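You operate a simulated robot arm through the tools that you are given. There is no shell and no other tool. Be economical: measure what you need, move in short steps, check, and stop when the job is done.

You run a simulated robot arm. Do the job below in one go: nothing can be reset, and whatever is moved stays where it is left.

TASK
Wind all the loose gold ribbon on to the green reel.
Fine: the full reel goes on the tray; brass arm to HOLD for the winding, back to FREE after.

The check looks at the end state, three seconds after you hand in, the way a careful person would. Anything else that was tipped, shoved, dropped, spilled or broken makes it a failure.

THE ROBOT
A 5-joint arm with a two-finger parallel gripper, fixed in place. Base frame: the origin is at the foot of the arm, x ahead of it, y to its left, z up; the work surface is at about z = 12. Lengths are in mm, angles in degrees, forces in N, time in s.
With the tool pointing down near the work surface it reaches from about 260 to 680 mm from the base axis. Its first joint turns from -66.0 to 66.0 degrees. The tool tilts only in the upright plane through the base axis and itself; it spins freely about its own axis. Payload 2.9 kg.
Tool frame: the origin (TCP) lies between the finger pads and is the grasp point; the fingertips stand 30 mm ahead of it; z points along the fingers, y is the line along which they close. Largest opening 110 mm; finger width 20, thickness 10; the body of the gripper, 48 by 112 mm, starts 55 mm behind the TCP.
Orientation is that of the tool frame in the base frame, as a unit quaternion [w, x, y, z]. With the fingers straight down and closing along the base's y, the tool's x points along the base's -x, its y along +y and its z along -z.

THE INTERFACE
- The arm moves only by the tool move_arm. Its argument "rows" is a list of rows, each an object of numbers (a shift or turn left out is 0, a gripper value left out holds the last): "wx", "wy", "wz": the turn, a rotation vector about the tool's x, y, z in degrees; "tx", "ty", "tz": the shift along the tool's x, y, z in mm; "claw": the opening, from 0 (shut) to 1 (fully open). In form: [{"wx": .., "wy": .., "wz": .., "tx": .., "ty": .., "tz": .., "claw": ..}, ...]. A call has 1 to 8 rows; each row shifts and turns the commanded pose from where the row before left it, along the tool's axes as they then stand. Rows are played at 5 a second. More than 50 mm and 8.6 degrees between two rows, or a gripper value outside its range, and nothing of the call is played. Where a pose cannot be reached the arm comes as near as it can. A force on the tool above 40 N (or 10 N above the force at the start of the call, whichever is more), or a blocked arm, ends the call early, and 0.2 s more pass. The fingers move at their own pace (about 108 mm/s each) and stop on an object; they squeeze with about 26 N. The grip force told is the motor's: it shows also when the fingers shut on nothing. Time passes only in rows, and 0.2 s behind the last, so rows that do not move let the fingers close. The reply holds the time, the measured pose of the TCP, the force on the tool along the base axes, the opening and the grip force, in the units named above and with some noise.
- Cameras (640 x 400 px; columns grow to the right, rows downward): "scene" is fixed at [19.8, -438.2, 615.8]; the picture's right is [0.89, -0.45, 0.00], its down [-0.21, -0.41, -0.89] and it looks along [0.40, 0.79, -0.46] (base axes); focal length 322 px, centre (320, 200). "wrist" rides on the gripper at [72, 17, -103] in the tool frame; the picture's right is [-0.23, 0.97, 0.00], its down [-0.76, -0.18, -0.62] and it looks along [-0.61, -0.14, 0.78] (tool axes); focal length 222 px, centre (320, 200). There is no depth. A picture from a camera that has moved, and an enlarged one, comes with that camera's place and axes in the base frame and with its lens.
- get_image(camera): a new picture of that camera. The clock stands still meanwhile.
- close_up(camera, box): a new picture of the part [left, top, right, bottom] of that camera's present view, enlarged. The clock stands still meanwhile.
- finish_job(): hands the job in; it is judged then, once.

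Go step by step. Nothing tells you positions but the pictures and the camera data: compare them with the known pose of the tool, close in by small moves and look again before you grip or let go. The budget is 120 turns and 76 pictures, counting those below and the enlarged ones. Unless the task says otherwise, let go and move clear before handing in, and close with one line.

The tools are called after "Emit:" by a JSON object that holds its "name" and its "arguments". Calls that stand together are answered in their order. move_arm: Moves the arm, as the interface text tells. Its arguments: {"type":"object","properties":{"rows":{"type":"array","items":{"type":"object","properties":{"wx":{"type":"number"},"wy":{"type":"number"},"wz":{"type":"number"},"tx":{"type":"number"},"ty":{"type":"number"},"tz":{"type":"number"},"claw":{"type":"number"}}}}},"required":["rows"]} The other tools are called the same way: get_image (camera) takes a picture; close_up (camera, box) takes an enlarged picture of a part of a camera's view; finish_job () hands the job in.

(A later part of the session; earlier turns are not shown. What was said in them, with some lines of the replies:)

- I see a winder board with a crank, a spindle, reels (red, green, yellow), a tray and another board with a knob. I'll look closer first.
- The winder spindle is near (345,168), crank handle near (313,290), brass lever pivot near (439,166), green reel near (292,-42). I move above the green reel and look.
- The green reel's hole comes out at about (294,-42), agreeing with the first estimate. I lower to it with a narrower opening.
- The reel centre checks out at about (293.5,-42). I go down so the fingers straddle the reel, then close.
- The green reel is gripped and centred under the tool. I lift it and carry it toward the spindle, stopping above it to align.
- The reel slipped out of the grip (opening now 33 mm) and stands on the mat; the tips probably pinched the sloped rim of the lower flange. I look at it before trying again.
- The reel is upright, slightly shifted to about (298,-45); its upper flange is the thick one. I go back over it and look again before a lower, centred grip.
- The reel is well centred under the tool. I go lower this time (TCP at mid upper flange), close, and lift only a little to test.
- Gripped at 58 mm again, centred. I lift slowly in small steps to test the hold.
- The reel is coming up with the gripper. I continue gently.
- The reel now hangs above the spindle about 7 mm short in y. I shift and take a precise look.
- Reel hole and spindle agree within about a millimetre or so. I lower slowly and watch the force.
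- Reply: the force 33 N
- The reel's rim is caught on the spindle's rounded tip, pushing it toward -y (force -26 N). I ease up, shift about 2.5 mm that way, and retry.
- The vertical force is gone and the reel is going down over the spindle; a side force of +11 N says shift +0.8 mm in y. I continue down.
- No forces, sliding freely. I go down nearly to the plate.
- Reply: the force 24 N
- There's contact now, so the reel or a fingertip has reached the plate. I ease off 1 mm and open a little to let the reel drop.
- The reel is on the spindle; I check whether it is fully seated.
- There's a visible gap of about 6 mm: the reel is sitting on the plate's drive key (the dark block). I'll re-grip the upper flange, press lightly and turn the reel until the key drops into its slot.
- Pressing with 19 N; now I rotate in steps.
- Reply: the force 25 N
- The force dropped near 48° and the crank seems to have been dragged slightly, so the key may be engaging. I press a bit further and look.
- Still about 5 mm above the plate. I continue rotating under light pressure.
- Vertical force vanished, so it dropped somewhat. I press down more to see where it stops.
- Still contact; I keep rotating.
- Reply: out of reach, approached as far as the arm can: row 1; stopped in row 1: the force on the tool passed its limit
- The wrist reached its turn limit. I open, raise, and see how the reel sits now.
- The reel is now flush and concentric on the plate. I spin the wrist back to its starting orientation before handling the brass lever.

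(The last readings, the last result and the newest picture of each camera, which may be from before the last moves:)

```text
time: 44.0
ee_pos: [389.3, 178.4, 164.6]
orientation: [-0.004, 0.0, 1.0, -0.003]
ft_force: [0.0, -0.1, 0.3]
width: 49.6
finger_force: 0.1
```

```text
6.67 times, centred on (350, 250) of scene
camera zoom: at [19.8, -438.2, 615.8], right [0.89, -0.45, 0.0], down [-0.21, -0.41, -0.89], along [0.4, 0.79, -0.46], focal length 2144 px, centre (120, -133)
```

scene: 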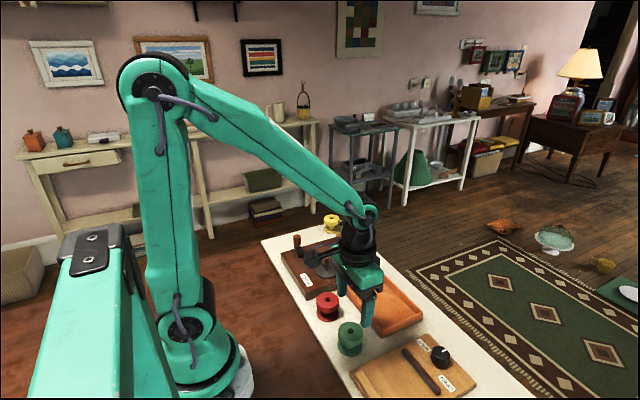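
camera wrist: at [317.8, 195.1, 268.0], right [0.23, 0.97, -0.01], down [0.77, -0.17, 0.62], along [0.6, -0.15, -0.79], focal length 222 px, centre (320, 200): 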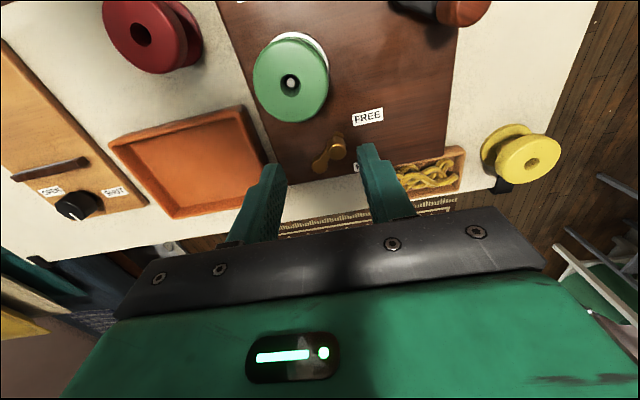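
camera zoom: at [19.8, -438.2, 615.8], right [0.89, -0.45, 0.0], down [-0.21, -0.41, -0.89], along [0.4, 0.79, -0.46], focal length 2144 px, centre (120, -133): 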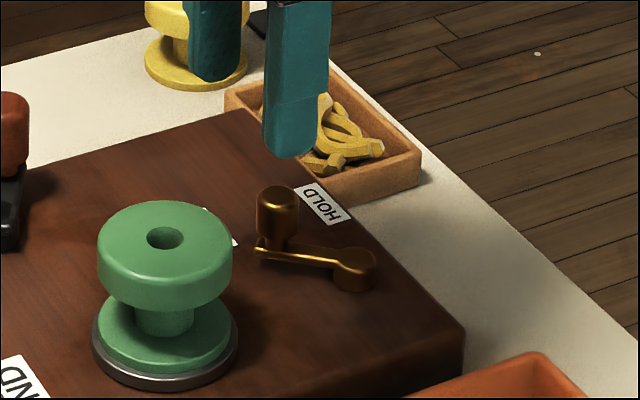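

Lever knob estimated near (404,187), top about z 82. I move above it, correcting the slight tilt, and look closer.

Emit:
{"name": "move_arm", "arguments": {"rows": [{"wx": -0.34, "wy": -0.46, "tx": -15, "ty": 8, "claw": 0.42}, {"tz": 20}, {"tz": 20}, {}]}}

Emit:
{"name": "close_up", "arguments": {"camera": "wrist", "box": [200, 60, 440, 220]}}

Emit:
{"name": "close_up", "arguments": {"camera": "scene", "box": [310, 220, 390, 280]}}

```text
time: 45.0
ee_pos: [403.4, 184.6, 122.7]
orientation: [-0.001, 0.0, 1.0, 0.0]
ft_force: [0.7, -0.2, 0.1]
width: 46.2
finger_force: 0.0
```

```text
2.50 times, centred on (320, 140) of wrist
camera zoom: at [331.2, 202.8, 226.4], right [0.23, 0.97, 0.0], down [0.76, -0.18, 0.62], along [0.61, -0.14, -0.78], focal length 555 px, centre (320, 350)
```

zoom: 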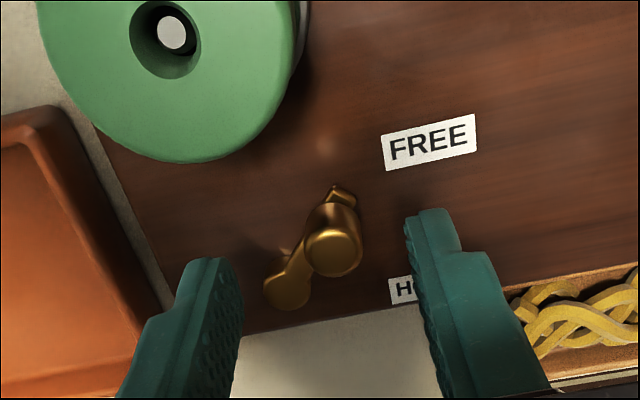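

```text
6.67 times, centred on (350, 250) of scene
camera zoom: at [19.8, -438.2, 615.8], right [0.89, -0.45, 0.0], down [-0.21, -0.41, -0.89], along [0.4, 0.79, -0.46], focal length 2144 px, centre (120, -133)
```

zoom: 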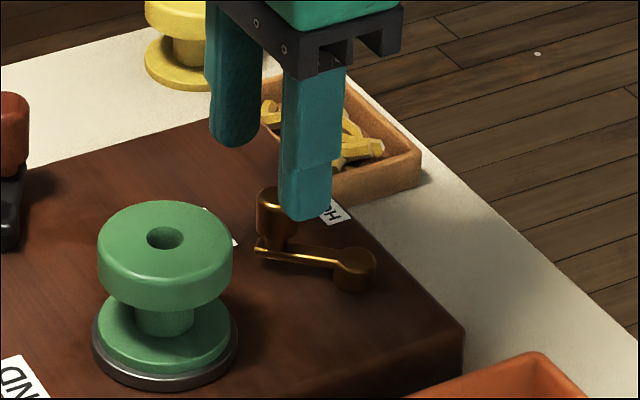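

Knob at about (408.5,187), pivot (437,166). I go down over the knob and grip it.

Emit:
{"name": "move_arm", "arguments": {"rows": [{"tx": -5.3, "ty": 1.2}, {"tz": 16}, {"tz": 16}, {}, {"claw": 0.0}, {}, {}]}}

Emit:
{"name": "close_up", "arguments": {"camera": "scene", "box": [310, 220, 390, 280]}}

```text
time: 46.6
ee_pos: [409.6, 187.7, 91.2]
orientation: [0.0, 0.0, 1.0, 0.0]
ft_force: [-4.4, 17.2, -3.4]
width: 17.3
finger_force: 45.3
```

```text
6.67 times, centred on (350, 250) of scene
camera zoom: at [19.9, -438.1, 615.8], right [0.89, -0.45, 0.0], down [-0.21, -0.41, -0.89], along [0.4, 0.79, -0.46], focal length 2144 px, centre (120, -133)
```

zoom: 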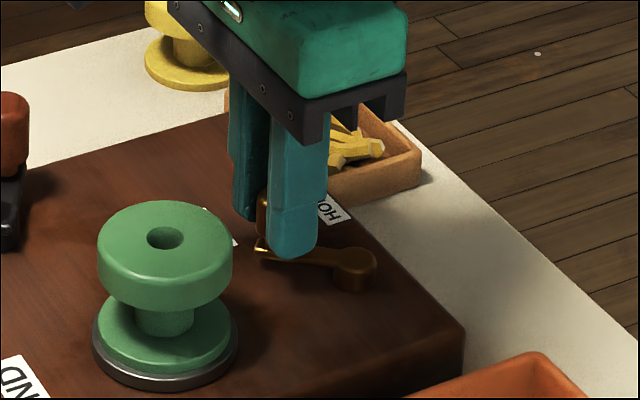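

Knob gripped. I swing it along the arc toward HOLD in small steps, watching forces.

Emit:
{"name": "move_arm", "arguments": {"rows": [{"tx": -5, "ty": 5.6}, {"tx": -6.1, "ty": 4.4}, {}]}}

Emit:
{"name": "move_arm", "arguments": {"rows": [{"tx": -6.9, "ty": 3}, {"tx": -7.3, "ty": 1.6}, {}]}}

Emit:
{"name": "close_up", "arguments": {"camera": "scene", "box": [310, 220, 390, 280]}}

```text
time: 47.4
ee_pos: [419.3, 195.5, 90.5]
orientation: [-0.001, 0.002, 1.0, 0.0]
ft_force: [3.9, -19.1, 7.2]
width: 17.6
finger_force: 45.2
```

```text
time: 48.2
ee_pos: [433.8, 199.3, 89.3]
orientation: [-0.005, 0.002, 1.0, -0.001]
ft_force: [-8.1, -36.4, 8.1]
width: 17.2
finger_force: 44.5
```

```text
6.67 times, centred on (350, 250) of scene
camera zoom: at [19.8, -438.2, 615.7], right [0.89, -0.45, 0.0], down [-0.21, -0.41, -0.89], along [0.4, 0.79, -0.46], focal length 2144 px, centre (120, -133)
```

zoom: 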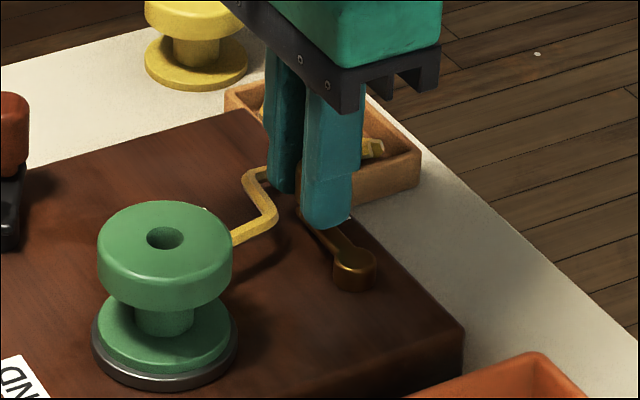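

The ribbon now runs from the box to the reel. Radial pull is high, so I tighten the arc inward and continue toward HOLD.

Emit:
{"name": "move_arm", "arguments": {"rows": [{"ty": -2.5}, {"tx": -6, "ty": -0.6}, {}]}}

Emit:
{"name": "move_arm", "arguments": {"rows": [{"tx": -6, "ty": -1.8}, {}]}}

Emit:
{"name": "close_up", "arguments": {"camera": "scene", "box": [310, 220, 390, 280]}}

Emit:
{"name": "close_up", "arguments": {"camera": "wrist", "box": [160, 40, 480, 240]}}

```text
time: 49.0
ee_pos: [440.0, 198.7, 89.5]
orientation: [-0.003, -0.001, 1.0, -0.002]
ft_force: [-7.3, -4.7, -9.9]
width: 17.4
finger_force: 45.4
```

```text
time: 49.6
ee_pos: [443.4, 196.1, 90.6]
orientation: [-0.004, -0.004, 1.0, -0.002]
ft_force: [-29.5, 22.0, -9.3]
width: 17.5
finger_force: 45.4
```

```text
6.67 times, centred on (350, 250) of scene
camera zoom: at [19.9, -438.1, 615.8], right [0.89, -0.45, 0.0], down [-0.21, -0.41, -0.89], along [0.4, 0.79, -0.46], focal length 2144 px, centre (120, -133)
```

zoom: 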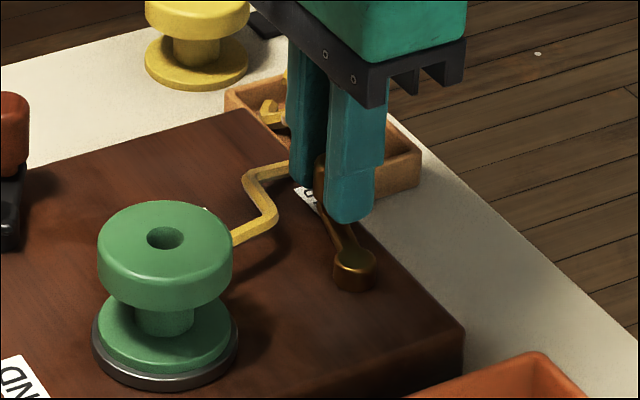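

```text
2.00 times, centred on (320, 140) of wrist
camera zoom: at [371.5, 215.3, 193.9], right [0.22, 0.97, -0.01], down [0.77, -0.17, 0.62], along [0.6, -0.14, -0.79], focal length 444 px, centre (320, 320)
```

zoom: 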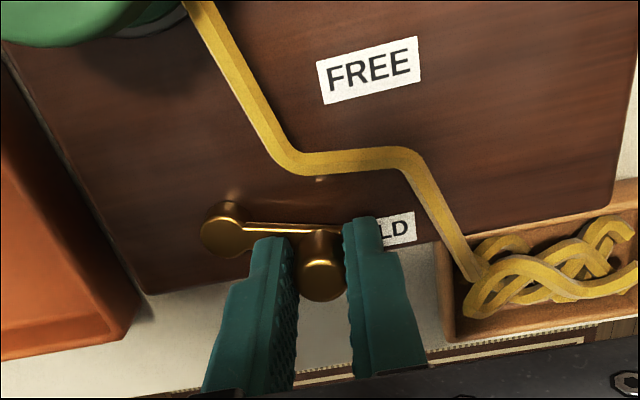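

The lever now points at HOLD and meets a stop. I release it slightly and rise to check.

Emit:
{"name": "move_arm", "arguments": {"rows": [{"claw": 0.27}, {}, {"tz": -20}, {"tz": -40}, {"tz": -20}]}}

Emit:
{"name": "close_up", "arguments": {"camera": "wrist", "box": [200, 0, 520, 200]}}

Emit:
{"name": "close_up", "arguments": {"camera": "scene", "box": [280, 210, 390, 290]}}

```text
time: 50.8
ee_pos: [447.5, 196.1, 172.8]
orientation: [-0.001, 0.0, 1.0, 0.0]
ft_force: [0.9, -0.5, -0.6]
width: 29.8
finger_force: 0.0
```

```text
2.00 times, centred on (360, 100) of wrist
camera zoom: at [373.9, 213.2, 275.2], right [0.23, 0.97, 0.0], down [0.76, -0.18, 0.62], along [0.61, -0.14, -0.78], focal length 444 px, centre (240, 400)
```

zoom: 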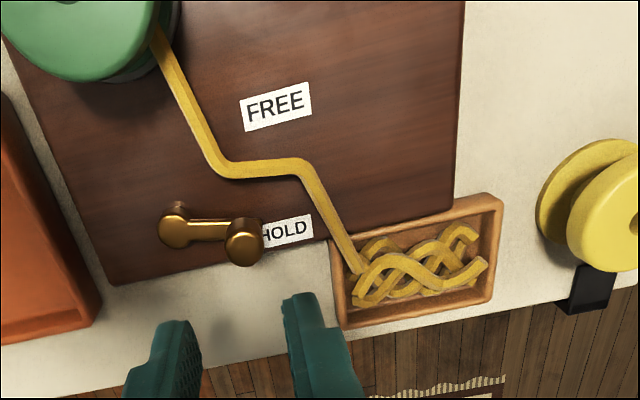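

```text
5.00 times, centred on (335, 250) of scene
camera zoom: at [19.8, -438.2, 615.8], right [0.89, -0.45, 0.0], down [-0.21, -0.41, -0.89], along [0.4, 0.79, -0.46], focal length 1608 px, centre (245, -50)
```

zoom: 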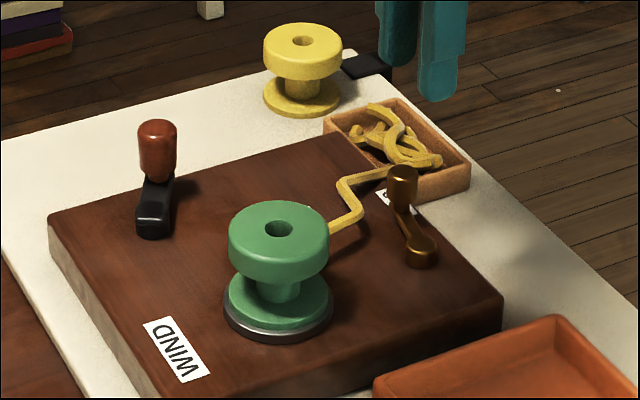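

Lever is at HOLD and the ribbon is threaded. Now I move above the red crank handle.

Emit:
{"name": "move_arm", "arguments": {"rows": [{"tx": 29.5, "ty": 23, "claw": 0.45}, {"tx": 29.5, "ty": 23}, {"tx": 29.5, "ty": 23}, {"tx": 29.5, "ty": 23}, {"tz": 20}, {"tz": 15}, {}]}}

Emit:
{"name": "close_up", "arguments": {"camera": "wrist", "box": [160, 20, 480, 220]}}

Emit:
{"name": "close_up", "arguments": {"camera": "scene", "box": [270, 210, 350, 270]}}

```text
time: 52.4
ee_pos: [328.0, 289.8, 135.9]
orientation: [-0.001, 0.0, 1.0, -0.001]
ft_force: [0.5, -0.8, 0.4]
width: 49.6
finger_force: 0.0
```

```text
2.00 times, centred on (320, 120) of wrist
camera zoom: at [255.7, 306.6, 239.5], right [0.23, 0.97, 0.0], down [0.76, -0.18, 0.62], along [0.61, -0.14, -0.78], focal length 444 px, centre (320, 360)
```

zoom: 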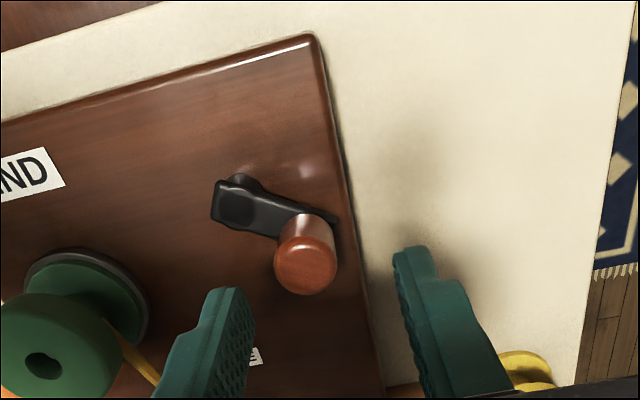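

```text
6.67 times, centred on (310, 240) of scene
camera zoom: at [19.8, -438.2, 615.8], right [0.89, -0.45, 0.0], down [-0.21, -0.41, -0.89], along [0.4, 0.79, -0.46], focal length 2144 px, centre (387, -67)
```

zoom: 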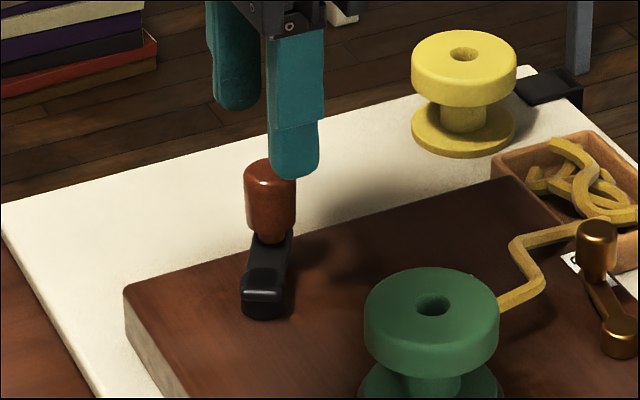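

Handle top is at about (329,284.5,89), crank pivot (313.3,257.5), radius ~31. I descend and grip the handle.

Emit:
{"name": "move_arm", "arguments": {"rows": [{"tx": -1.6, "ty": -5}, {"tz": 20}, {"tz": 23}, {}, {"claw": 0.0}, {}, {}]}}

Emit:
{"name": "get_image", "arguments": {"camera": "wrist"}}

```text
time: 54.0
ee_pos: [330.7, 283.7, 92.4]
orientation: [0.0, 0.0, 1.0, -0.001]
ft_force: [-1.8, -2.0, -1.6]
width: 22.3
finger_force: 45.0
```

```text
21 pictures are left
camera wrist: at [257.4, 301.5, 196.2], right [0.23, 0.97, 0.0], down [0.76, -0.18, 0.62], along [0.61, -0.14, -0.78], focal length 222 px, centre (320, 200)
```

wrist: 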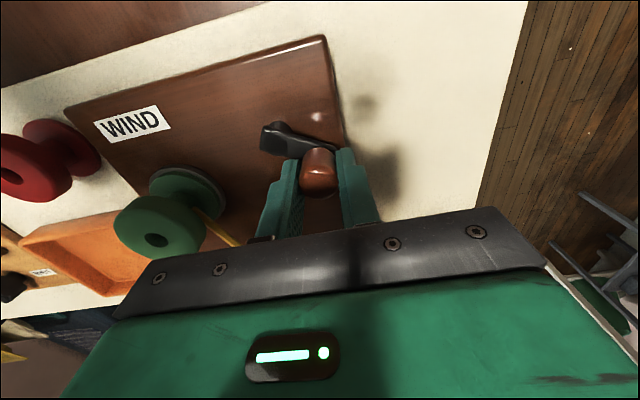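

Handle gripped with almost no side load. I turn counter-clockwise (pulling the ribbon on) for the first quarter and check.

Emit:
{"name": "move_arm", "arguments": {"rows": [{"tx": 15.65, "ty": 4.5}, {"tx": 15.85, "ty": -4}, {"tx": 11.7, "ty": -11.3}]}}

Emit:
{"name": "move_arm", "arguments": {"rows": [{"tx": 4.5, "ty": -15.65}, {"tx": -4, "ty": -15.85}, {"tx": -11.3, "ty": -11.7}]}}

Emit:
{"name": "close_up", "arguments": {"camera": "scene", "box": [270, 200, 390, 290]}}

```text
time: 54.8
ee_pos: [288.8, 271.6, 92.6]
orientation: [-0.001, 0.002, 1.0, -0.001]
ft_force: [27.8, -15.1, -23.2]
width: 22.3
finger_force: 45.2
```

```text
time: 55.6
ee_pos: [299.1, 232.4, 94.7]
orientation: [0.003, -0.002, 1.0, 0.001]
ft_force: [15.6, 28.8, -30.9]
width: 22.4
finger_force: 44.8
```

```text
4.44 times, centred on (330, 245) of scene
camera zoom: at [20.0, -438.0, 615.8], right [0.89, -0.45, 0.0], down [-0.21, -0.41, -0.89], along [0.4, 0.79, -0.46], focal length 1430 px, centre (276, 0)
```

zoom: 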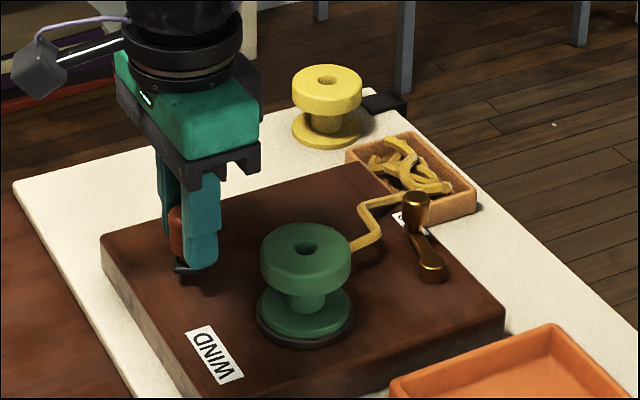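

The crank turns. The circle fit gives centre (315.5,257.7), R≈30; I use that and continue, lowering slightly to relieve vertical load.

Emit:
{"name": "move_arm", "arguments": {"rows": [{"tx": -16.6, "ty": -2.8, "tz": 1.5}, {"tx": -15.2, "ty": 3.3}, {"tx": -11.6, "ty": 10.4}]}}

Emit:
{"name": "move_arm", "arguments": {"rows": [{"tx": -4.8, "ty": 14.7}, {"tx": 3.3, "ty": 15.2}, {"tx": 10.4, "ty": 11.6}]}}

Emit:
{"name": "close_up", "arguments": {"camera": "scene", "box": [270, 200, 390, 290]}}

```text
time: 56.4
ee_pos: [338.9, 240.6, 93.2]
orientation: [-0.002, -0.001, 1.0, -0.002]
ft_force: [-22.6, 17.1, 32.6]
width: 22.8
finger_force: 44.8
```

```text
time: 57.2
ee_pos: [333.0, 281.9, 90.5]
orientation: [0.002, 0.001, 1.0, 0.002]
ft_force: [4.1, 6.4, 13.3]
width: 22.9
finger_force: 44.4
```

```text
4.44 times, centred on (330, 245) of scene
camera zoom: at [19.8, -438.2, 615.7], right [0.89, -0.45, 0.0], down [-0.21, -0.41, -0.89], along [0.4, 0.79, -0.46], focal length 1430 px, centre (276, 0)
```

zoom: 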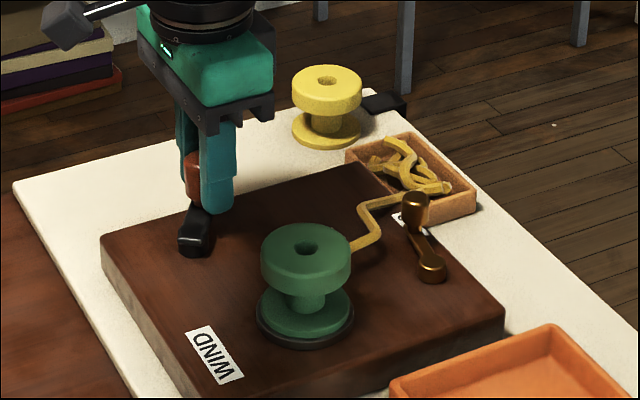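

The pile in the box looks a little smaller, so the direction is right. I refine the circle and continue with more rows per call.

Emit:
{"name": "move_arm", "arguments": {"rows": [{"tx": 15.6, "ty": 4.1, "tz": -0.8}, {"tx": 14.7, "ty": -3.2}, {"tx": 11.1, "ty": -10}, {"tx": 4.7, "ty": -14.3}]}}

Emit:
{"name": "move_arm", "arguments": {"rows": [{"tx": -3.2, "ty": -14.7}, {"tx": -10, "ty": -11.1}, {"tx": -14.3, "ty": -4.7}, {"tx": -14.7, "ty": 3.2}]}}

Emit:
{"name": "move_arm", "arguments": {"rows": [{"tx": -11.1, "ty": 10}, {"tx": -4.7, "ty": 14.3}, {"tx": 3.2, "ty": 14.7}, {"tx": 10, "ty": 11.1}]}}

Emit:
{"name": "close_up", "arguments": {"camera": "scene", "box": [270, 200, 390, 290]}}

```text
time: 57.7
ee_pos: [310.8, 287.2, 91.4]
orientation: [0.001, -0.003, 1.0, 0.001]
ft_force: [-0.5, 2.7, -2.2]
width: 22.6
finger_force: 44.8
stopped in row 2: the force on the tool passed its limit (the readings are from after the stop); the commanded pose is now the measured one
```

```text
time: 58.0
ee_pos: [312.6, 288.0, 90.9]
orientation: [0.005, -0.006, 1.0, 0.006]
ft_force: [-0.2, 3.0, -3.2]
width: 22.7
finger_force: 45.6
stopped in row 1: the force on the tool passed its limit (the readings are from after the stop); the commanded pose is now the measured one
```

```text
time: 58.4
ee_pos: [317.7, 287.8, 92.4]
orientation: [0.0, -0.003, 1.0, 0.0]
ft_force: [-0.2, -4.1, 4.3]
width: 22.6
finger_force: 45.3
stopped in row 1: the force on the tool passed its limit (the readings are from after the stop); the commanded pose is now the measured one
```

```text
4.44 times, centred on (330, 245) of scene
camera zoom: at [19.8, -438.2, 615.7], right [0.89, -0.45, 0.0], down [-0.21, -0.41, -0.89], along [0.4, 0.79, -0.46], focal length 1430 px, centre (276, 0)
```

zoom: 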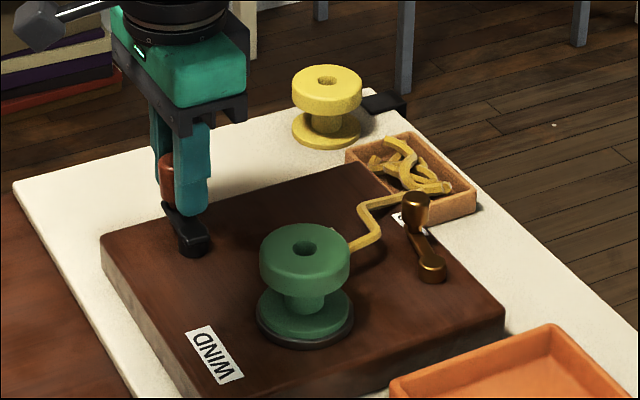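

That stop happened because steps were too coarse; the arm stayed on the handle. I refit the circle (centre (314.5,258), R 29.9, now at 84°) and go in 20° steps.

Emit:
{"name": "move_arm", "arguments": {"rows": [{"tx": 10.36, "ty": -0.73}, {"tx": 9.49, "ty": -4.22}, {"tx": 7.47, "ty": -7.22}, {"tx": 4.55, "ty": -9.33}, {"tx": 1.09, "ty": -10.33}]}}

```text
time: 59.6
ee_pos: [285.3, 257.4, 91.5]
orientation: [0.002, -0.003, 1.0, 0.001]
ft_force: [23.3, 1.2, -9.0]
width: 22.4
finger_force: 45.2
```

Emit:
{"name": "move_arm", "arguments": {"rows": [{"tx": -4, "ty": -10}, {"tx": -5.81, "ty": -8.61}, {"tx": -8.4, "ty": -6.1}, {"tx": -9.98, "ty": -2.87}, {"tx": -10.36, "ty": 0.73}]}}

```text
time: 60.8
ee_pos: [322.3, 229.2, 91.8]
orientation: [-0.001, -0.004, 1.0, -0.001]
ft_force: [-1.4, 1.3, -4.0]
width: 22.6
finger_force: 45.1
```

Very low forces now. I continue round.

Emit:
{"name": "move_arm", "arguments": {"rows": [{"tx": -9.2, "ty": 4.22}, {"tx": -7.2, "ty": 7.22}, {"tx": -4.3, "ty": 9.33}, {"tx": -1.0, "ty": 10.33}, {"tx": 2.51, "ty": 10.07}, {"tx": 5.81, "ty": 8.61}, {"tx": 8.4, "ty": 6.1}, {"tx": 9.98, "ty": 2.87}]}}

Emit:
{"name": "close_up", "arguments": {"camera": "scene", "box": [270, 200, 390, 290]}}

```text
time: 62.6
ee_pos: [318.3, 287.9, 91.4]
orientation: [-0.001, -0.001, 1.0, -0.001]
ft_force: [-1.0, -15.5, 11.5]
width: 22.3
finger_force: 44.8
```

```text
4.44 times, centred on (330, 245) of scene
camera zoom: at [19.8, -438.2, 615.7], right [0.89, -0.45, 0.0], down [-0.21, -0.41, -0.89], along [0.4, 0.79, -0.46], focal length 1430 px, centre (276, 0)
```

zoom: 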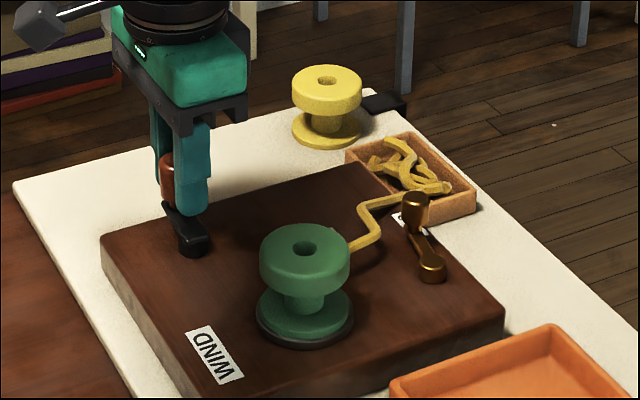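

I check the ribbon pile and the reel core closely to gauge progress.

Emit:
{"name": "close_up", "arguments": {"camera": "scene", "box": [315, 225, 380, 275]}}

```text
8.00 times, centred on (348, 250) of scene
camera zoom: at [19.8, -438.2, 615.7], right [0.89, -0.45, 0.0], down [-0.21, -0.41, -0.89], along [0.4, 0.79, -0.46], focal length 2573 px, centre (100, -200)
```

zoom: 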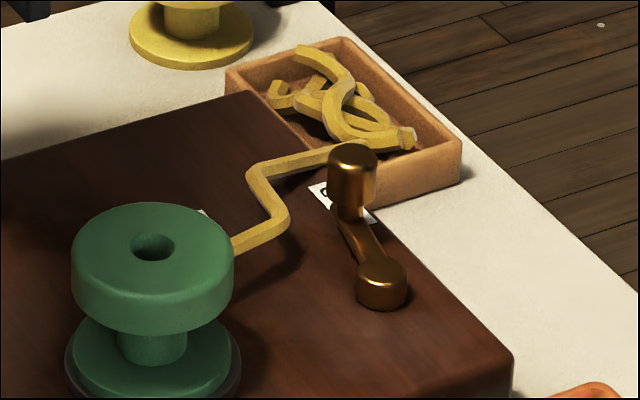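

No clear change yet; I do one more full turn in three gentle calls and compare the same view.

Emit:
{"name": "move_arm", "arguments": {"rows": [{"tx": 10.2, "ty": -1.5}, {"tx": 9.3, "ty": -4.22}, {"tx": 7.2, "ty": -7.22}, {"tx": 4.3, "ty": -9.33}, {"tx": 1.0, "ty": -10.1}]}}

Emit:
{"name": "move_arm", "arguments": {"rows": [{"tx": -2.6, "ty": -9.9}, {"tx": -5.81, "ty": -8.4}, {"tx": -8.4, "ty": -6.0}, {"tx": -9.98, "ty": -2.87}, {"tx": -10.36, "ty": 0.73}]}}

Emit:
{"name": "move_arm", "arguments": {"rows": [{"tx": -9.2, "ty": 4.22}, {"tx": -7.2, "ty": 7.22}, {"tx": -4.3, "ty": 9.33}, {"tx": -1.0, "ty": 10.33}, {"tx": 2.51, "ty": 10.07}, {"tx": 5.81, "ty": 8.61}, {"tx": 8.4, "ty": 6.1}, {"tx": 9.98, "ty": 2.87}]}}

Emit:
{"name": "close_up", "arguments": {"camera": "scene", "box": [315, 225, 380, 275]}}

```text
time: 63.8
ee_pos: [285.8, 254.7, 91.9]
orientation: [0.0, -0.003, 1.0, -0.001]
ft_force: [-7.6, -1.6, 2.5]
width: 22.6
finger_force: 44.8
```

```text
time: 65.0
ee_pos: [324.4, 229.0, 91.2]
orientation: [0.001, -0.003, 1.0, 0.0]
ft_force: [4.4, -14.1, 9.5]
width: 22.3
finger_force: 45.0
```

```text
time: 66.8
ee_pos: [318.5, 287.7, 92.0]
orientation: [0.0, -0.003, 1.0, -0.001]
ft_force: [0.1, -3.3, 1.0]
width: 22.5
finger_force: 45.1
```

```text
8.00 times, centred on (348, 250) of scene
camera zoom: at [19.8, -438.2, 615.8], right [0.89, -0.45, 0.0], down [-0.21, -0.41, -0.89], along [0.4, 0.79, -0.46], focal length 2573 px, centre (100, -200)
```

zoom: 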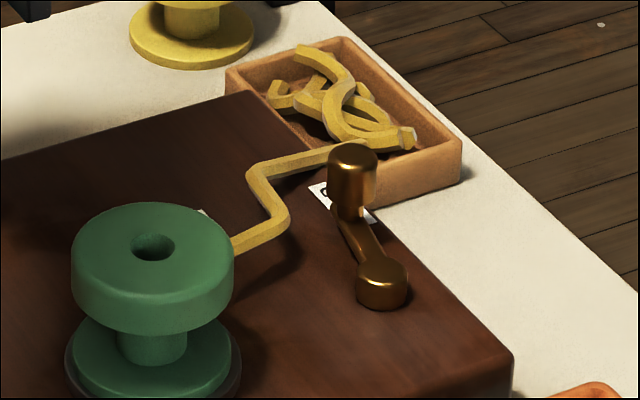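

No change after a full counter-clockwise turn. I try a full turn clockwise on the same path.

Emit:
{"name": "move_arm", "arguments": {"rows": [{"tx": -9.98, "ty": -2.87}, {"tx": -8.4, "ty": -6.1}, {"tx": -5.81, "ty": -8.61}, {"tx": -2.51, "ty": -10.07}, {"tx": 1.0, "ty": -10.33}, {"tx": 4.3, "ty": -9.33}, {"tx": 7.2, "ty": -7.22}, {"tx": 9.2, "ty": -4.22}]}}

Emit:
{"name": "move_arm", "arguments": {"rows": [{"tx": 10.36, "ty": -0.73}, {"tx": 9.98, "ty": 2.87}, {"tx": 8.4, "ty": 6.0}, {"tx": 5.81, "ty": 8.4}, {"tx": 2.6, "ty": 9.9}]}}

Emit:
{"name": "move_arm", "arguments": {"rows": [{"tx": -1.0, "ty": 10.1}, {"tx": -4.3, "ty": 9.33}, {"tx": -7.2, "ty": 7.22}, {"tx": -9.3, "ty": 4.22}, {"tx": -10.2, "ty": 1.5}]}}

Emit:
{"name": "close_up", "arguments": {"camera": "scene", "box": [315, 225, 380, 275]}}

```text
time: 68.6
ee_pos: [321.7, 229.8, 91.7]
orientation: [-0.001, -0.004, 1.0, -0.001]
ft_force: [1.3, -6.9, 2.5]
width: 22.6
finger_force: 44.7
```

```text
time: 69.8
ee_pos: [284.8, 256.3, 90.6]
orientation: [0.0, -0.003, 1.0, 0.002]
ft_force: [-14.9, -1.7, 29.7]
width: 22.4
finger_force: 44.8
```

```text
time: 71.0
ee_pos: [319.7, 287.6, 92.7]
orientation: [0.0, -0.002, 1.0, 0.0]
ft_force: [-0.1, -5.7, 16.5]
width: 22.3
finger_force: 45.5
```

```text
8.00 times, centred on (348, 250) of scene
camera zoom: at [19.7, -438.3, 615.7], right [0.89, -0.45, 0.0], down [-0.21, -0.41, -0.89], along [0.4, 0.79, -0.46], focal length 2573 px, centre (100, -200)
```

zoom: 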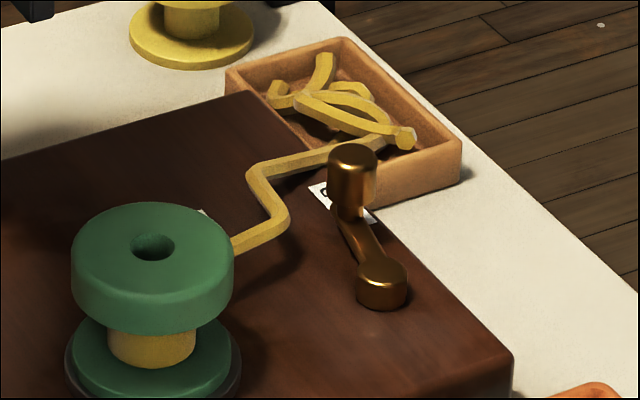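

Clockwise winds: gold shows on the core and the pile shrinks. I continue clockwise.

Emit:
{"name": "move_arm", "arguments": {"rows": [{"tx": -9.98, "ty": -2.87, "tz": -0.8}, {"tx": -8.4, "ty": -6.1}, {"tx": -5.81, "ty": -8.61}, {"tx": -2.51, "ty": -10.07}, {"tx": 1.0, "ty": -10.33}, {"tx": 4.3, "ty": -9.33}, {"tx": 7.2, "ty": -7.22}, {"tx": 9.2, "ty": -4.22}]}}

Emit:
{"name": "move_arm", "arguments": {"rows": [{"tx": 10.36, "ty": -0.73}, {"tx": 9.98, "ty": 2.87}, {"tx": 8.4, "ty": 6.0}, {"tx": 5.81, "ty": 8.4}, {"tx": 2.6, "ty": 9.9}]}}

Emit:
{"name": "move_arm", "arguments": {"rows": [{"tx": -1.0, "ty": 10.1}, {"tx": -4.3, "ty": 9.33}, {"tx": -7.2, "ty": 7.22}, {"tx": -9.3, "ty": 4.22}, {"tx": -10.2, "ty": 1.5}]}}

Emit:
{"name": "close_up", "arguments": {"camera": "scene", "box": [315, 225, 380, 275]}}

```text
time: 72.8
ee_pos: [321.3, 228.9, 90.2]
orientation: [-0.003, -0.004, 1.0, -0.003]
ft_force: [4.0, -15.8, -8.7]
width: 22.6
finger_force: 44.8
```

```text
time: 74.0
ee_pos: [284.5, 256.2, 91.7]
orientation: [-0.001, -0.004, 1.0, -0.001]
ft_force: [-7.4, -1.1, -23.5]
width: 22.4
finger_force: 44.8
```

```text
time: 75.2
ee_pos: [319.9, 287.2, 92.3]
orientation: [0.0, -0.002, 1.0, 0.0]
ft_force: [0.1, -7.5, -15.3]
width: 22.6
finger_force: 45.0
```

```text
8.00 times, centred on (348, 250) of scene
camera zoom: at [19.8, -438.1, 615.8], right [0.89, -0.45, 0.0], down [-0.21, -0.41, -0.89], along [0.4, 0.79, -0.46], focal length 2573 px, centre (100, -200)
```

zoom: 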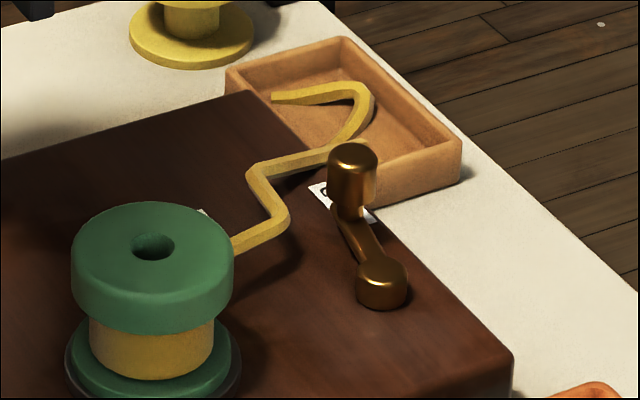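

Only one strand remains. One more clockwise turn.

Emit:
{"name": "move_arm", "arguments": {"rows": [{"tx": -9.98, "ty": -2.87, "tz": 0.5}, {"tx": -8.4, "ty": -6.1}, {"tx": -5.81, "ty": -8.61}, {"tx": -2.51, "ty": -10.07}, {"tx": 1.0, "ty": -10.33}, {"tx": 4.3, "ty": -9.33}, {"tx": 7.2, "ty": -7.22}, {"tx": 9.2, "ty": -4.22}]}}

Emit:
{"name": "move_arm", "arguments": {"rows": [{"tx": 10.36, "ty": -0.73}, {"tx": 9.98, "ty": 2.87}, {"tx": 8.4, "ty": 6.0}, {"tx": 5.81, "ty": 8.4}, {"tx": 2.6, "ty": 9.9}]}}

Emit:
{"name": "move_arm", "arguments": {"rows": [{"tx": -1.0, "ty": 10.1}, {"tx": -4.3, "ty": 9.33}, {"tx": -7.2, "ty": 7.22}, {"tx": -9.3, "ty": 4.22}, {"tx": -10.2, "ty": 1.5}]}}

Emit:
{"name": "close_up", "arguments": {"camera": "scene", "box": [315, 225, 380, 275]}}

```text
time: 77.0
ee_pos: [321.7, 228.6, 91.5]
orientation: [-0.001, -0.004, 1.0, -0.001]
ft_force: [4.3, -19.6, 1.9]
width: 22.3
finger_force: 45.5
```

```text
time: 78.2
ee_pos: [284.4, 256.4, 90.5]
orientation: [0.0, -0.003, 1.0, 0.0]
ft_force: [-16.1, -1.5, 8.3]
width: 22.3
finger_force: 44.9
```

```text
time: 79.4
ee_pos: [317.8, 287.9, 93.2]
orientation: [0.0, -0.001, 1.0, 0.001]
ft_force: [0.1, -1.2, -3.7]
width: 22.6
finger_force: 44.8
```

```text
8.00 times, centred on (348, 250) of scene
camera zoom: at [19.8, -438.2, 615.8], right [0.89, -0.45, 0.0], down [-0.21, -0.41, -0.89], along [0.4, 0.79, -0.46], focal length 2573 px, centre (100, -200)
```

zoom: 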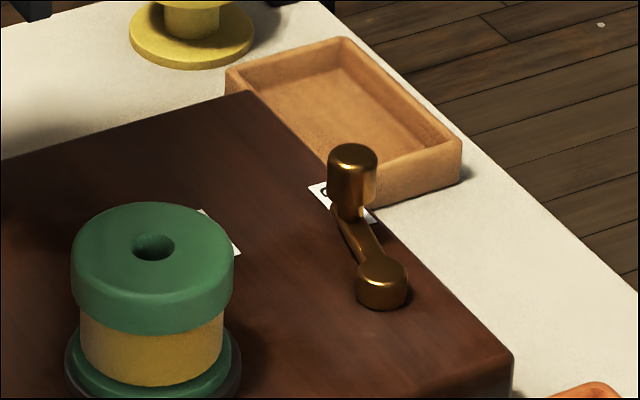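

All ribbon is on the reel and the box is empty. I release the crank and go back over the brass lever.

Emit:
{"name": "move_arm", "arguments": {"rows": [{"claw": 0.42}, {}, {"tz": -35}, {"tz": -35}]}}

Emit:
{"name": "move_arm", "arguments": {"rows": [{"tx": -31, "ty": -23}, {"tx": -31, "ty": -23}, {"tx": -31, "ty": -23}, {"tx": -30, "ty": -22.5}, {"tz": 20}, {"tz": 10}, {}]}}

Emit:
{"name": "close_up", "arguments": {"camera": "wrist", "box": [160, 20, 480, 220]}}

```text
time: 80.4
ee_pos: [316.2, 287.5, 161.1]
orientation: [0.0, -0.004, 1.0, -0.001]
ft_force: [-0.8, 0.6, 0.1]
width: 46.0
finger_force: 0.1
```

```text
time: 82.0
ee_pos: [440.9, 199.1, 131.9]
orientation: [0.0, -0.004, 1.0, 0.0]
ft_force: [0.0, -0.2, -0.3]
width: 46.0
finger_force: 0.0
```

```text
2.00 times, centred on (320, 120) of wrist
camera zoom: at [368.3, 215.3, 235.9], right [0.22, 0.98, 0.0], down [0.76, -0.17, 0.62], along [0.61, -0.14, -0.78], focal length 444 px, centre (320, 360)
```

zoom: 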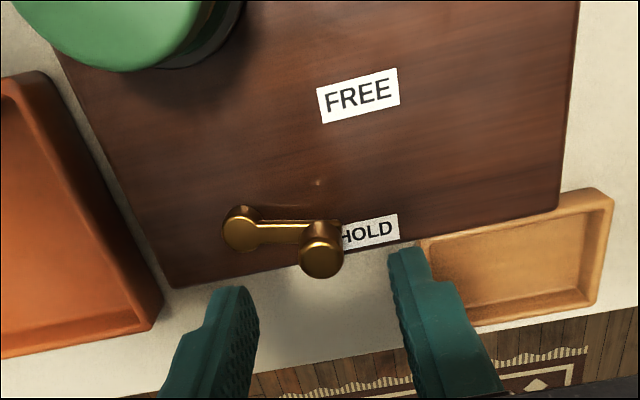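

The knob is at (441,199), right under the tool. I descend, grip, and swing back toward FREE.

Emit:
{"name": "move_arm", "arguments": {"rows": [{"tx": -0.5, "ty": 0.5}, {"tz": 20}, {"tz": 21}, {}, {"claw": 0.0}, {}, {}]}}

Emit:
{"name": "move_arm", "arguments": {"rows": [{"tx": 7.2, "ty": 0.6}, {"tx": 7.6, "ty": -1.1}, {}]}}

```text
time: 83.6
ee_pos: [441.3, 198.0, 91.9]
orientation: [0.0, -0.004, 1.0, 0.0]
ft_force: [1.5, 8.9, -6.2]
width: 17.2
finger_force: 44.5
```

```text
time: 84.4
ee_pos: [428.0, 198.5, 91.9]
orientation: [0.002, -0.003, 1.0, 0.0]
ft_force: [4.7, 11.8, 9.5]
width: 17.4
finger_force: 44.3
```

Emit:
{"name": "move_arm", "arguments": {"rows": [{"tx": 6.9, "ty": -2.5}, {"tx": 5.9, "ty": -3.6}, {}]}}

Emit:
{"name": "move_arm", "arguments": {"rows": [{"tx": 4.9, "ty": -4.6}, {"tx": 1.2, "ty": -1.3}, {}]}}

Emit:
{"name": "move_arm", "arguments": {"rows": [{"claw": 0.27}, {}, {"tz": -20}, {"tz": -40}, {"tz": -20}]}}

Emit:
{"name": "close_up", "arguments": {"camera": "wrist", "box": [160, 0, 480, 200]}}

```text
time: 85.0
ee_pos: [413.8, 195.1, 92.7]
orientation: [0.002, -0.007, 1.0, 0.001]
ft_force: [-4.0, 2.5, 1.4]
width: 17.1
finger_force: 45.3
stopped in row 3: the force on the tool passed its limit (the readings are from after the stop); the commanded pose is now the measured one
```

```text
time: 85.8
ee_pos: [406.7, 191.7, 91.1]
orientation: [0.002, -0.01, 1.0, 0.0]
ft_force: [-19.6, 33.9, 6.9]
width: 17.4
finger_force: 44.9
```

```text
time: 87.0
ee_pos: [409.5, 189.4, 171.3]
orientation: [0.002, -0.006, 1.0, 0.0]
ft_force: [0.0, -0.7, 0.7]
width: 29.7
finger_force: 0.1
```

```text
2.00 times, centred on (320, 100) of wrist
camera zoom: at [335.4, 205.5, 274.6], right [0.21, 0.98, 0.0], down [0.76, -0.17, 0.63], along [0.61, -0.13, -0.78], focal length 444 px, centre (320, 400)
```

zoom: 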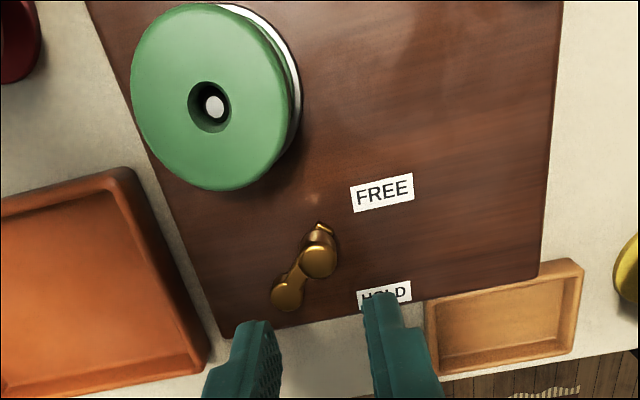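

The lever is back at FREE. Now I move over the full reel, lower, and grip its upper flange.

Emit:
{"name": "move_arm", "arguments": {"rows": [{"wz": 0.7, "wy": 0.2, "claw": 0.66}, {"tx": 31, "ty": -12}, {"tx": 31.4, "ty": -11.8}, {"tz": 20}, {"tz": 20}, {}]}}

Emit:
{"name": "close_up", "arguments": {"camera": "wrist", "box": [160, 60, 480, 260]}}

```text
time: 88.4
ee_pos: [346.0, 166.3, 131.2]
orientation: [0.0, 0.0, 1.0, 0.001]
ft_force: [-0.4, 0.0, 0.5]
width: 72.3
finger_force: 0.0
```

```text
2.00 times, centred on (320, 160) of wrist
camera zoom: at [272.1, 183.5, 234.1], right [0.23, 0.97, 0.0], down [0.76, -0.18, 0.62], along [0.61, -0.14, -0.78], focal length 444 px, centre (320, 280)
```

zoom: 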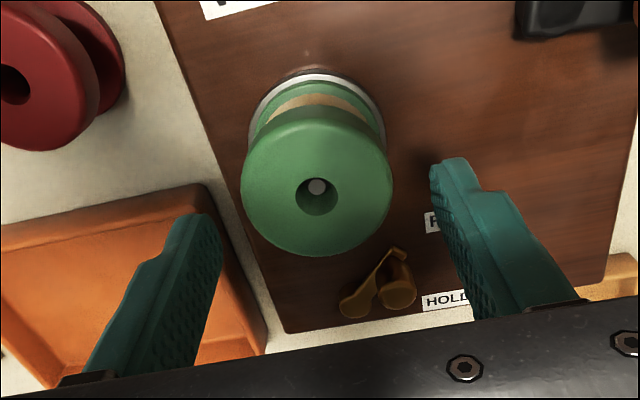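

Slight adjustment, then down and grip.

Emit:
{"name": "move_arm", "arguments": {"rows": [{"tx": -1.5, "ty": -1.2, "tz": 10}, {"tz": 20}, {"tz": 20}, {}, {"claw": 0.2}, {}, {}]}}

Emit:
{"name": "move_arm", "arguments": {"rows": [{"tz": -3}, {"tz": -4}, {"tz": -5}, {"tz": -5}, {}]}}

Emit:
{"name": "close_up", "arguments": {"camera": "scene", "box": [280, 210, 390, 290]}}

```text
time: 90.0
ee_pos: [346.5, 166.0, 81.7]
orientation: [0.001, -0.001, 1.0, 0.001]
ft_force: [-0.6, -0.2, 0.2]
width: 55.5
finger_force: 25.9
```

```text
time: 91.2
ee_pos: [345.8, 165.0, 99.2]
orientation: [0.0, 0.0, 1.0, 0.0]
ft_force: [0.1, 0.7, -0.7]
width: 50.1
finger_force: 24.8
```

```text
5.00 times, centred on (335, 250) of scene
camera zoom: at [19.8, -438.2, 615.8], right [0.89, -0.45, 0.0], down [-0.21, -0.41, -0.89], along [0.4, 0.79, -0.46], focal length 1608 px, centre (245, -50)
```

zoom: 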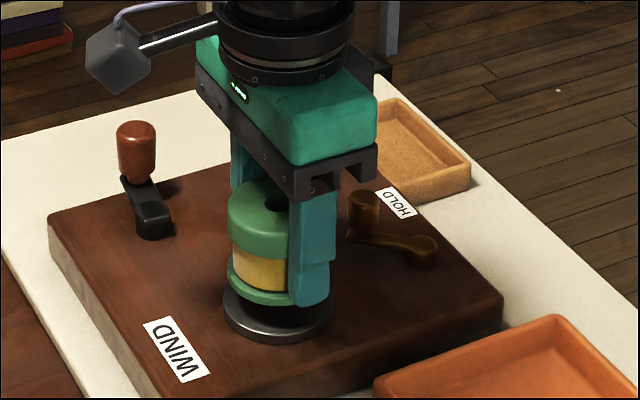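

The grip width is shrinking, which suggests the reel sits off-centre between the pads. I look from the wrist.

Emit:
{"name": "get_image", "arguments": {"camera": "wrist"}}

```text
7 pictures are left
camera wrist: at [273.5, 182.5, 202.3], right [0.23, 0.97, 0.0], down [0.76, -0.18, 0.62], along [0.61, -0.14, -0.78], focal length 222 px, centre (320, 200)
```

wrist: 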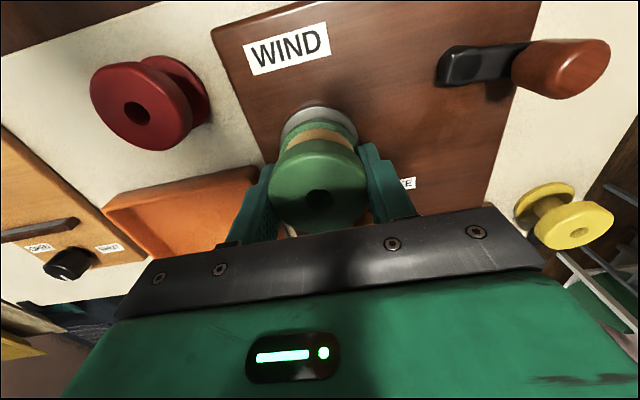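

The reel is still well centred; the narrower width fits gripping across flats, a firmer hold. I lift on gently clear of the spindle.

Emit:
{"name": "move_arm", "arguments": {"rows": [{"tz": -5}, {"tz": -6}, {"tz": -7}, {"tz": -7}, {"tz": -6}, {"tz": -4}, {}]}}

Emit:
{"name": "close_up", "arguments": {"camera": "scene", "box": [280, 210, 430, 330]}}

```text
time: 92.8
ee_pos: [347.5, 165.7, 133.9]
orientation: [0.0, 0.001, 1.0, 0.0]
ft_force: [0.3, 0.3, 0.1]
width: 50.0
finger_force: 25.5
```

```text
3.33 times, centred on (355, 270) of scene
camera zoom: at [19.8, -438.2, 615.8], right [0.89, -0.45, 0.0], down [-0.21, -0.41, -0.89], along [0.4, 0.79, -0.46], focal length 1072 px, centre (203, -33)
```

zoom: 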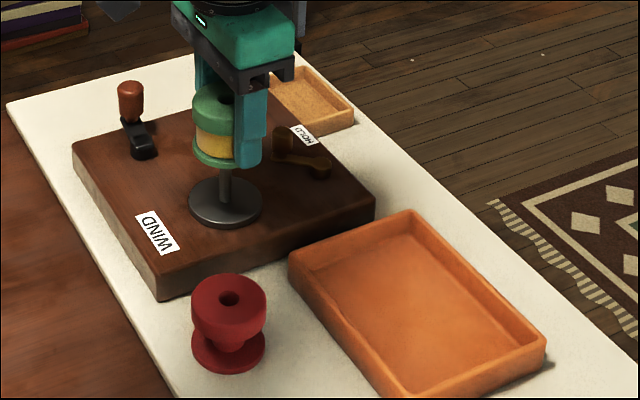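

Clear of the spindle. I carry the full reel over the tray centre near (424,23).

Emit:
{"name": "move_arm", "arguments": {"rows": [{"tx": -2, "ty": -4}, {"tx": -5, "ty": -10}, {"tx": -8, "ty": -16}, {"tx": -10, "ty": -20}, {"tx": -10, "ty": -18}, {"tx": -6, "ty": -11}, {"tx": -3, "ty": -5}, {}]}}

Emit:
{"name": "move_arm", "arguments": {"rows": [{"tx": -2, "ty": -4}, {"tx": -5, "ty": -9}, {"tx": -8, "ty": -14}, {"tx": -9, "ty": -16}, {"tx": -6, "ty": -10}, {"tx": -3, "ty": -5}, {}]}}

Emit:
{"name": "get_image", "arguments": {"camera": "wrist"}}

Emit:
{"name": "close_up", "arguments": {"camera": "scene", "box": [300, 230, 440, 340]}}

```text
time: 94.6
ee_pos: [391.7, 78.6, 133.9]
orientation: [0.0, 0.0, 1.0, 0.0]
ft_force: [0.1, -0.3, -0.8]
width: 50.1
finger_force: 26.0
```

```text
time: 96.2
ee_pos: [423.8, 22.1, 134.2]
orientation: [0.0, 0.0, 1.0, 0.0]
ft_force: [0.1, 0.0, -0.4]
width: 50.1
finger_force: 25.6
```

```text
5 pictures are left
camera wrist: at [350.9, 38.8, 237.0], right [0.23, 0.97, 0.0], down [0.76, -0.18, 0.62], along [0.61, -0.14, -0.78], focal length 222 px, centre (320, 200)
```

wrist: 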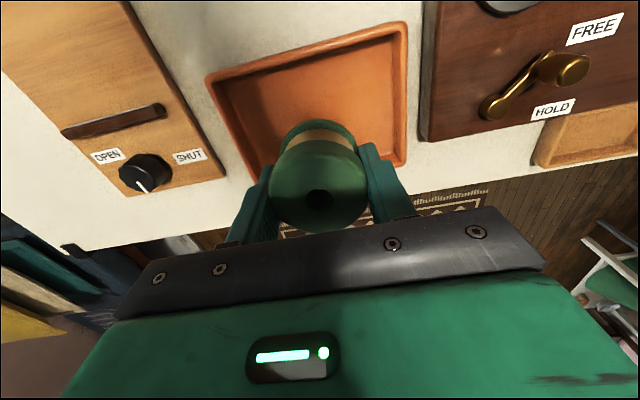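

```text
3.64 times, centred on (370, 285) of scene
camera zoom: at [19.8, -438.2, 615.8], right [0.89, -0.45, 0.0], down [-0.21, -0.41, -0.89], along [0.4, 0.79, -0.46], focal length 1170 px, centre (138, -109)
```

zoom: 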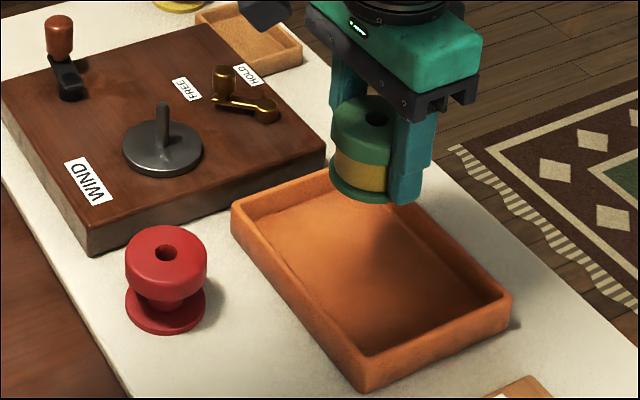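

Above the tray centre. I lower in stages, watching for contact.

Emit:
{"name": "move_arm", "arguments": {"rows": [{"tz": 10}, {"tz": 15}, {"tz": 15}, {"tz": 15}, {"tz": 10}, {"tz": 5}, {}]}}

Emit:
{"name": "move_arm", "arguments": {"rows": [{"tz": 2}, {"tz": 2}, {"tz": 2}, {}]}}

```text
time: 97.8
ee_pos: [425.2, 22.4, 65.8]
orientation: [0.0, -0.001, 1.0, 0.0]
ft_force: [1.3, 0.7, 0.1]
width: 50.1
finger_force: 26.7
```

```text
time: 98.8
ee_pos: [424.9, 21.7, 57.7]
orientation: [0.0, 0.0, 1.0, 0.0]
ft_force: [-0.1, 0.3, -0.1]
width: 50.2
finger_force: 26.2
```

Emit:
{"name": "move_arm", "arguments": {"rows": [{"tz": 1.5}, {"tz": 1.5}, {}]}}

Emit:
{"name": "close_up", "arguments": {"camera": "scene", "box": [320, 250, 420, 330]}}

```text
time: 99.6
ee_pos: [424.8, 22.3, 54.0]
orientation: [0.0, -0.001, 1.0, 0.0]
ft_force: [0.1, -0.4, -0.3]
width: 50.2
finger_force: 25.8
```

```text
5.00 times, centred on (370, 290) of scene
camera zoom: at [19.8, -438.2, 615.8], right [0.89, -0.45, 0.0], down [-0.21, -0.41, -0.89], along [0.4, 0.79, -0.46], focal length 1608 px, centre (70, -250)
```

zoom: 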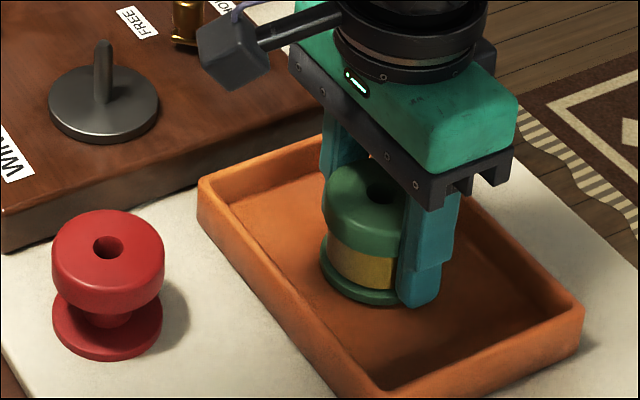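

Almost down; a little more until contact.

Emit:
{"name": "move_arm", "arguments": {"rows": [{"tz": 1}, {"tz": 1}, {"tz": 0.5}, {}]}}

```text
time: 100.6
ee_pos: [424.6, 22.6, 52.3]
orientation: [-0.001, 0.0, 1.0, 0.001]
ft_force: [-0.7, 0.1, -1.1]
width: 50.3
finger_force: 26.0
```

Emit:
{"name": "move_arm", "arguments": {"rows": [{"tz": 1}, {"tz": 1}, {}]}}

```text
time: 101.4
ee_pos: [425.7, 23.6, 50.2]
orientation: [0.001, 0.0, 1.0, 0.0]
ft_force: [-6.3, -0.8, 18.9]
width: 50.3
finger_force: 25.5
```

Contact with the tray floor. I ease off a touch, open, and rise straight up.

Emit:
{"name": "move_arm", "arguments": {"rows": [{"tz": -1.2}, {"claw": 0.66}, {}, {}, {"tz": -20}, {"tz": -30}, {"tz": -40}, {"tz": -40}]}}

Emit:
{"name": "get_image", "arguments": {"camera": "scene"}}

Emit:
{"name": "close_up", "arguments": {"camera": "scene", "box": [280, 220, 420, 330]}}

```text
time: 103.2
ee_pos: [426.4, 21.2, 179.9]
orientation: [0.0, 0.0, 1.0, 0.0]
ft_force: [0.2, -0.5, -0.7]
width: 72.4
finger_force: 0.0
```

```text
2 pictures are left
```

scene: 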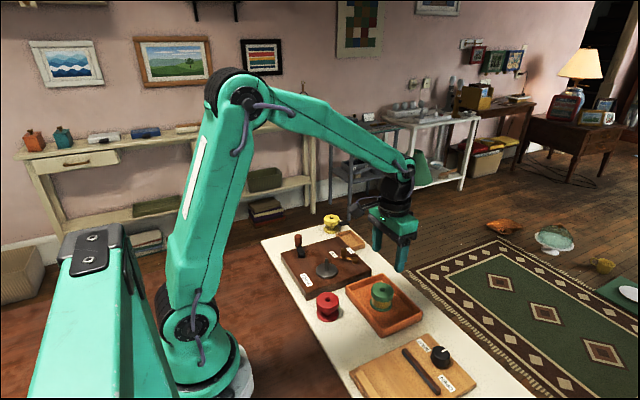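

```text
3.64 times, centred on (350, 275) of scene
camera zoom: at [19.8, -438.2, 615.8], right [0.89, -0.45, 0.0], down [-0.21, -0.41, -0.89], along [0.4, 0.79, -0.46], focal length 1170 px, centre (211, -73)
```

zoom: 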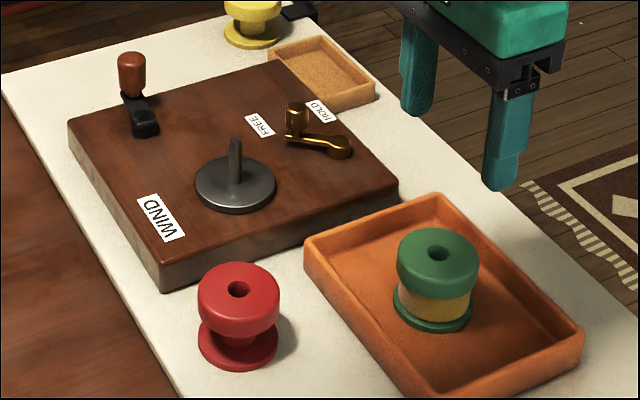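

The full green reel stands upright in the tray, the ribbon box is empty, the brass arm is back at FREE, and nothing else has been disturbed. The gripper is clear, so I hand in.

Emit:
{"name": "finish_job", "arguments": {}}

```text
The job is handed in.
```

I wound all the loose gold ribbon onto the green reel and set the full reel upright in the tray. The brass arm was at HOLD for the winding and is back at FREE, within about 3 degrees of where it started.
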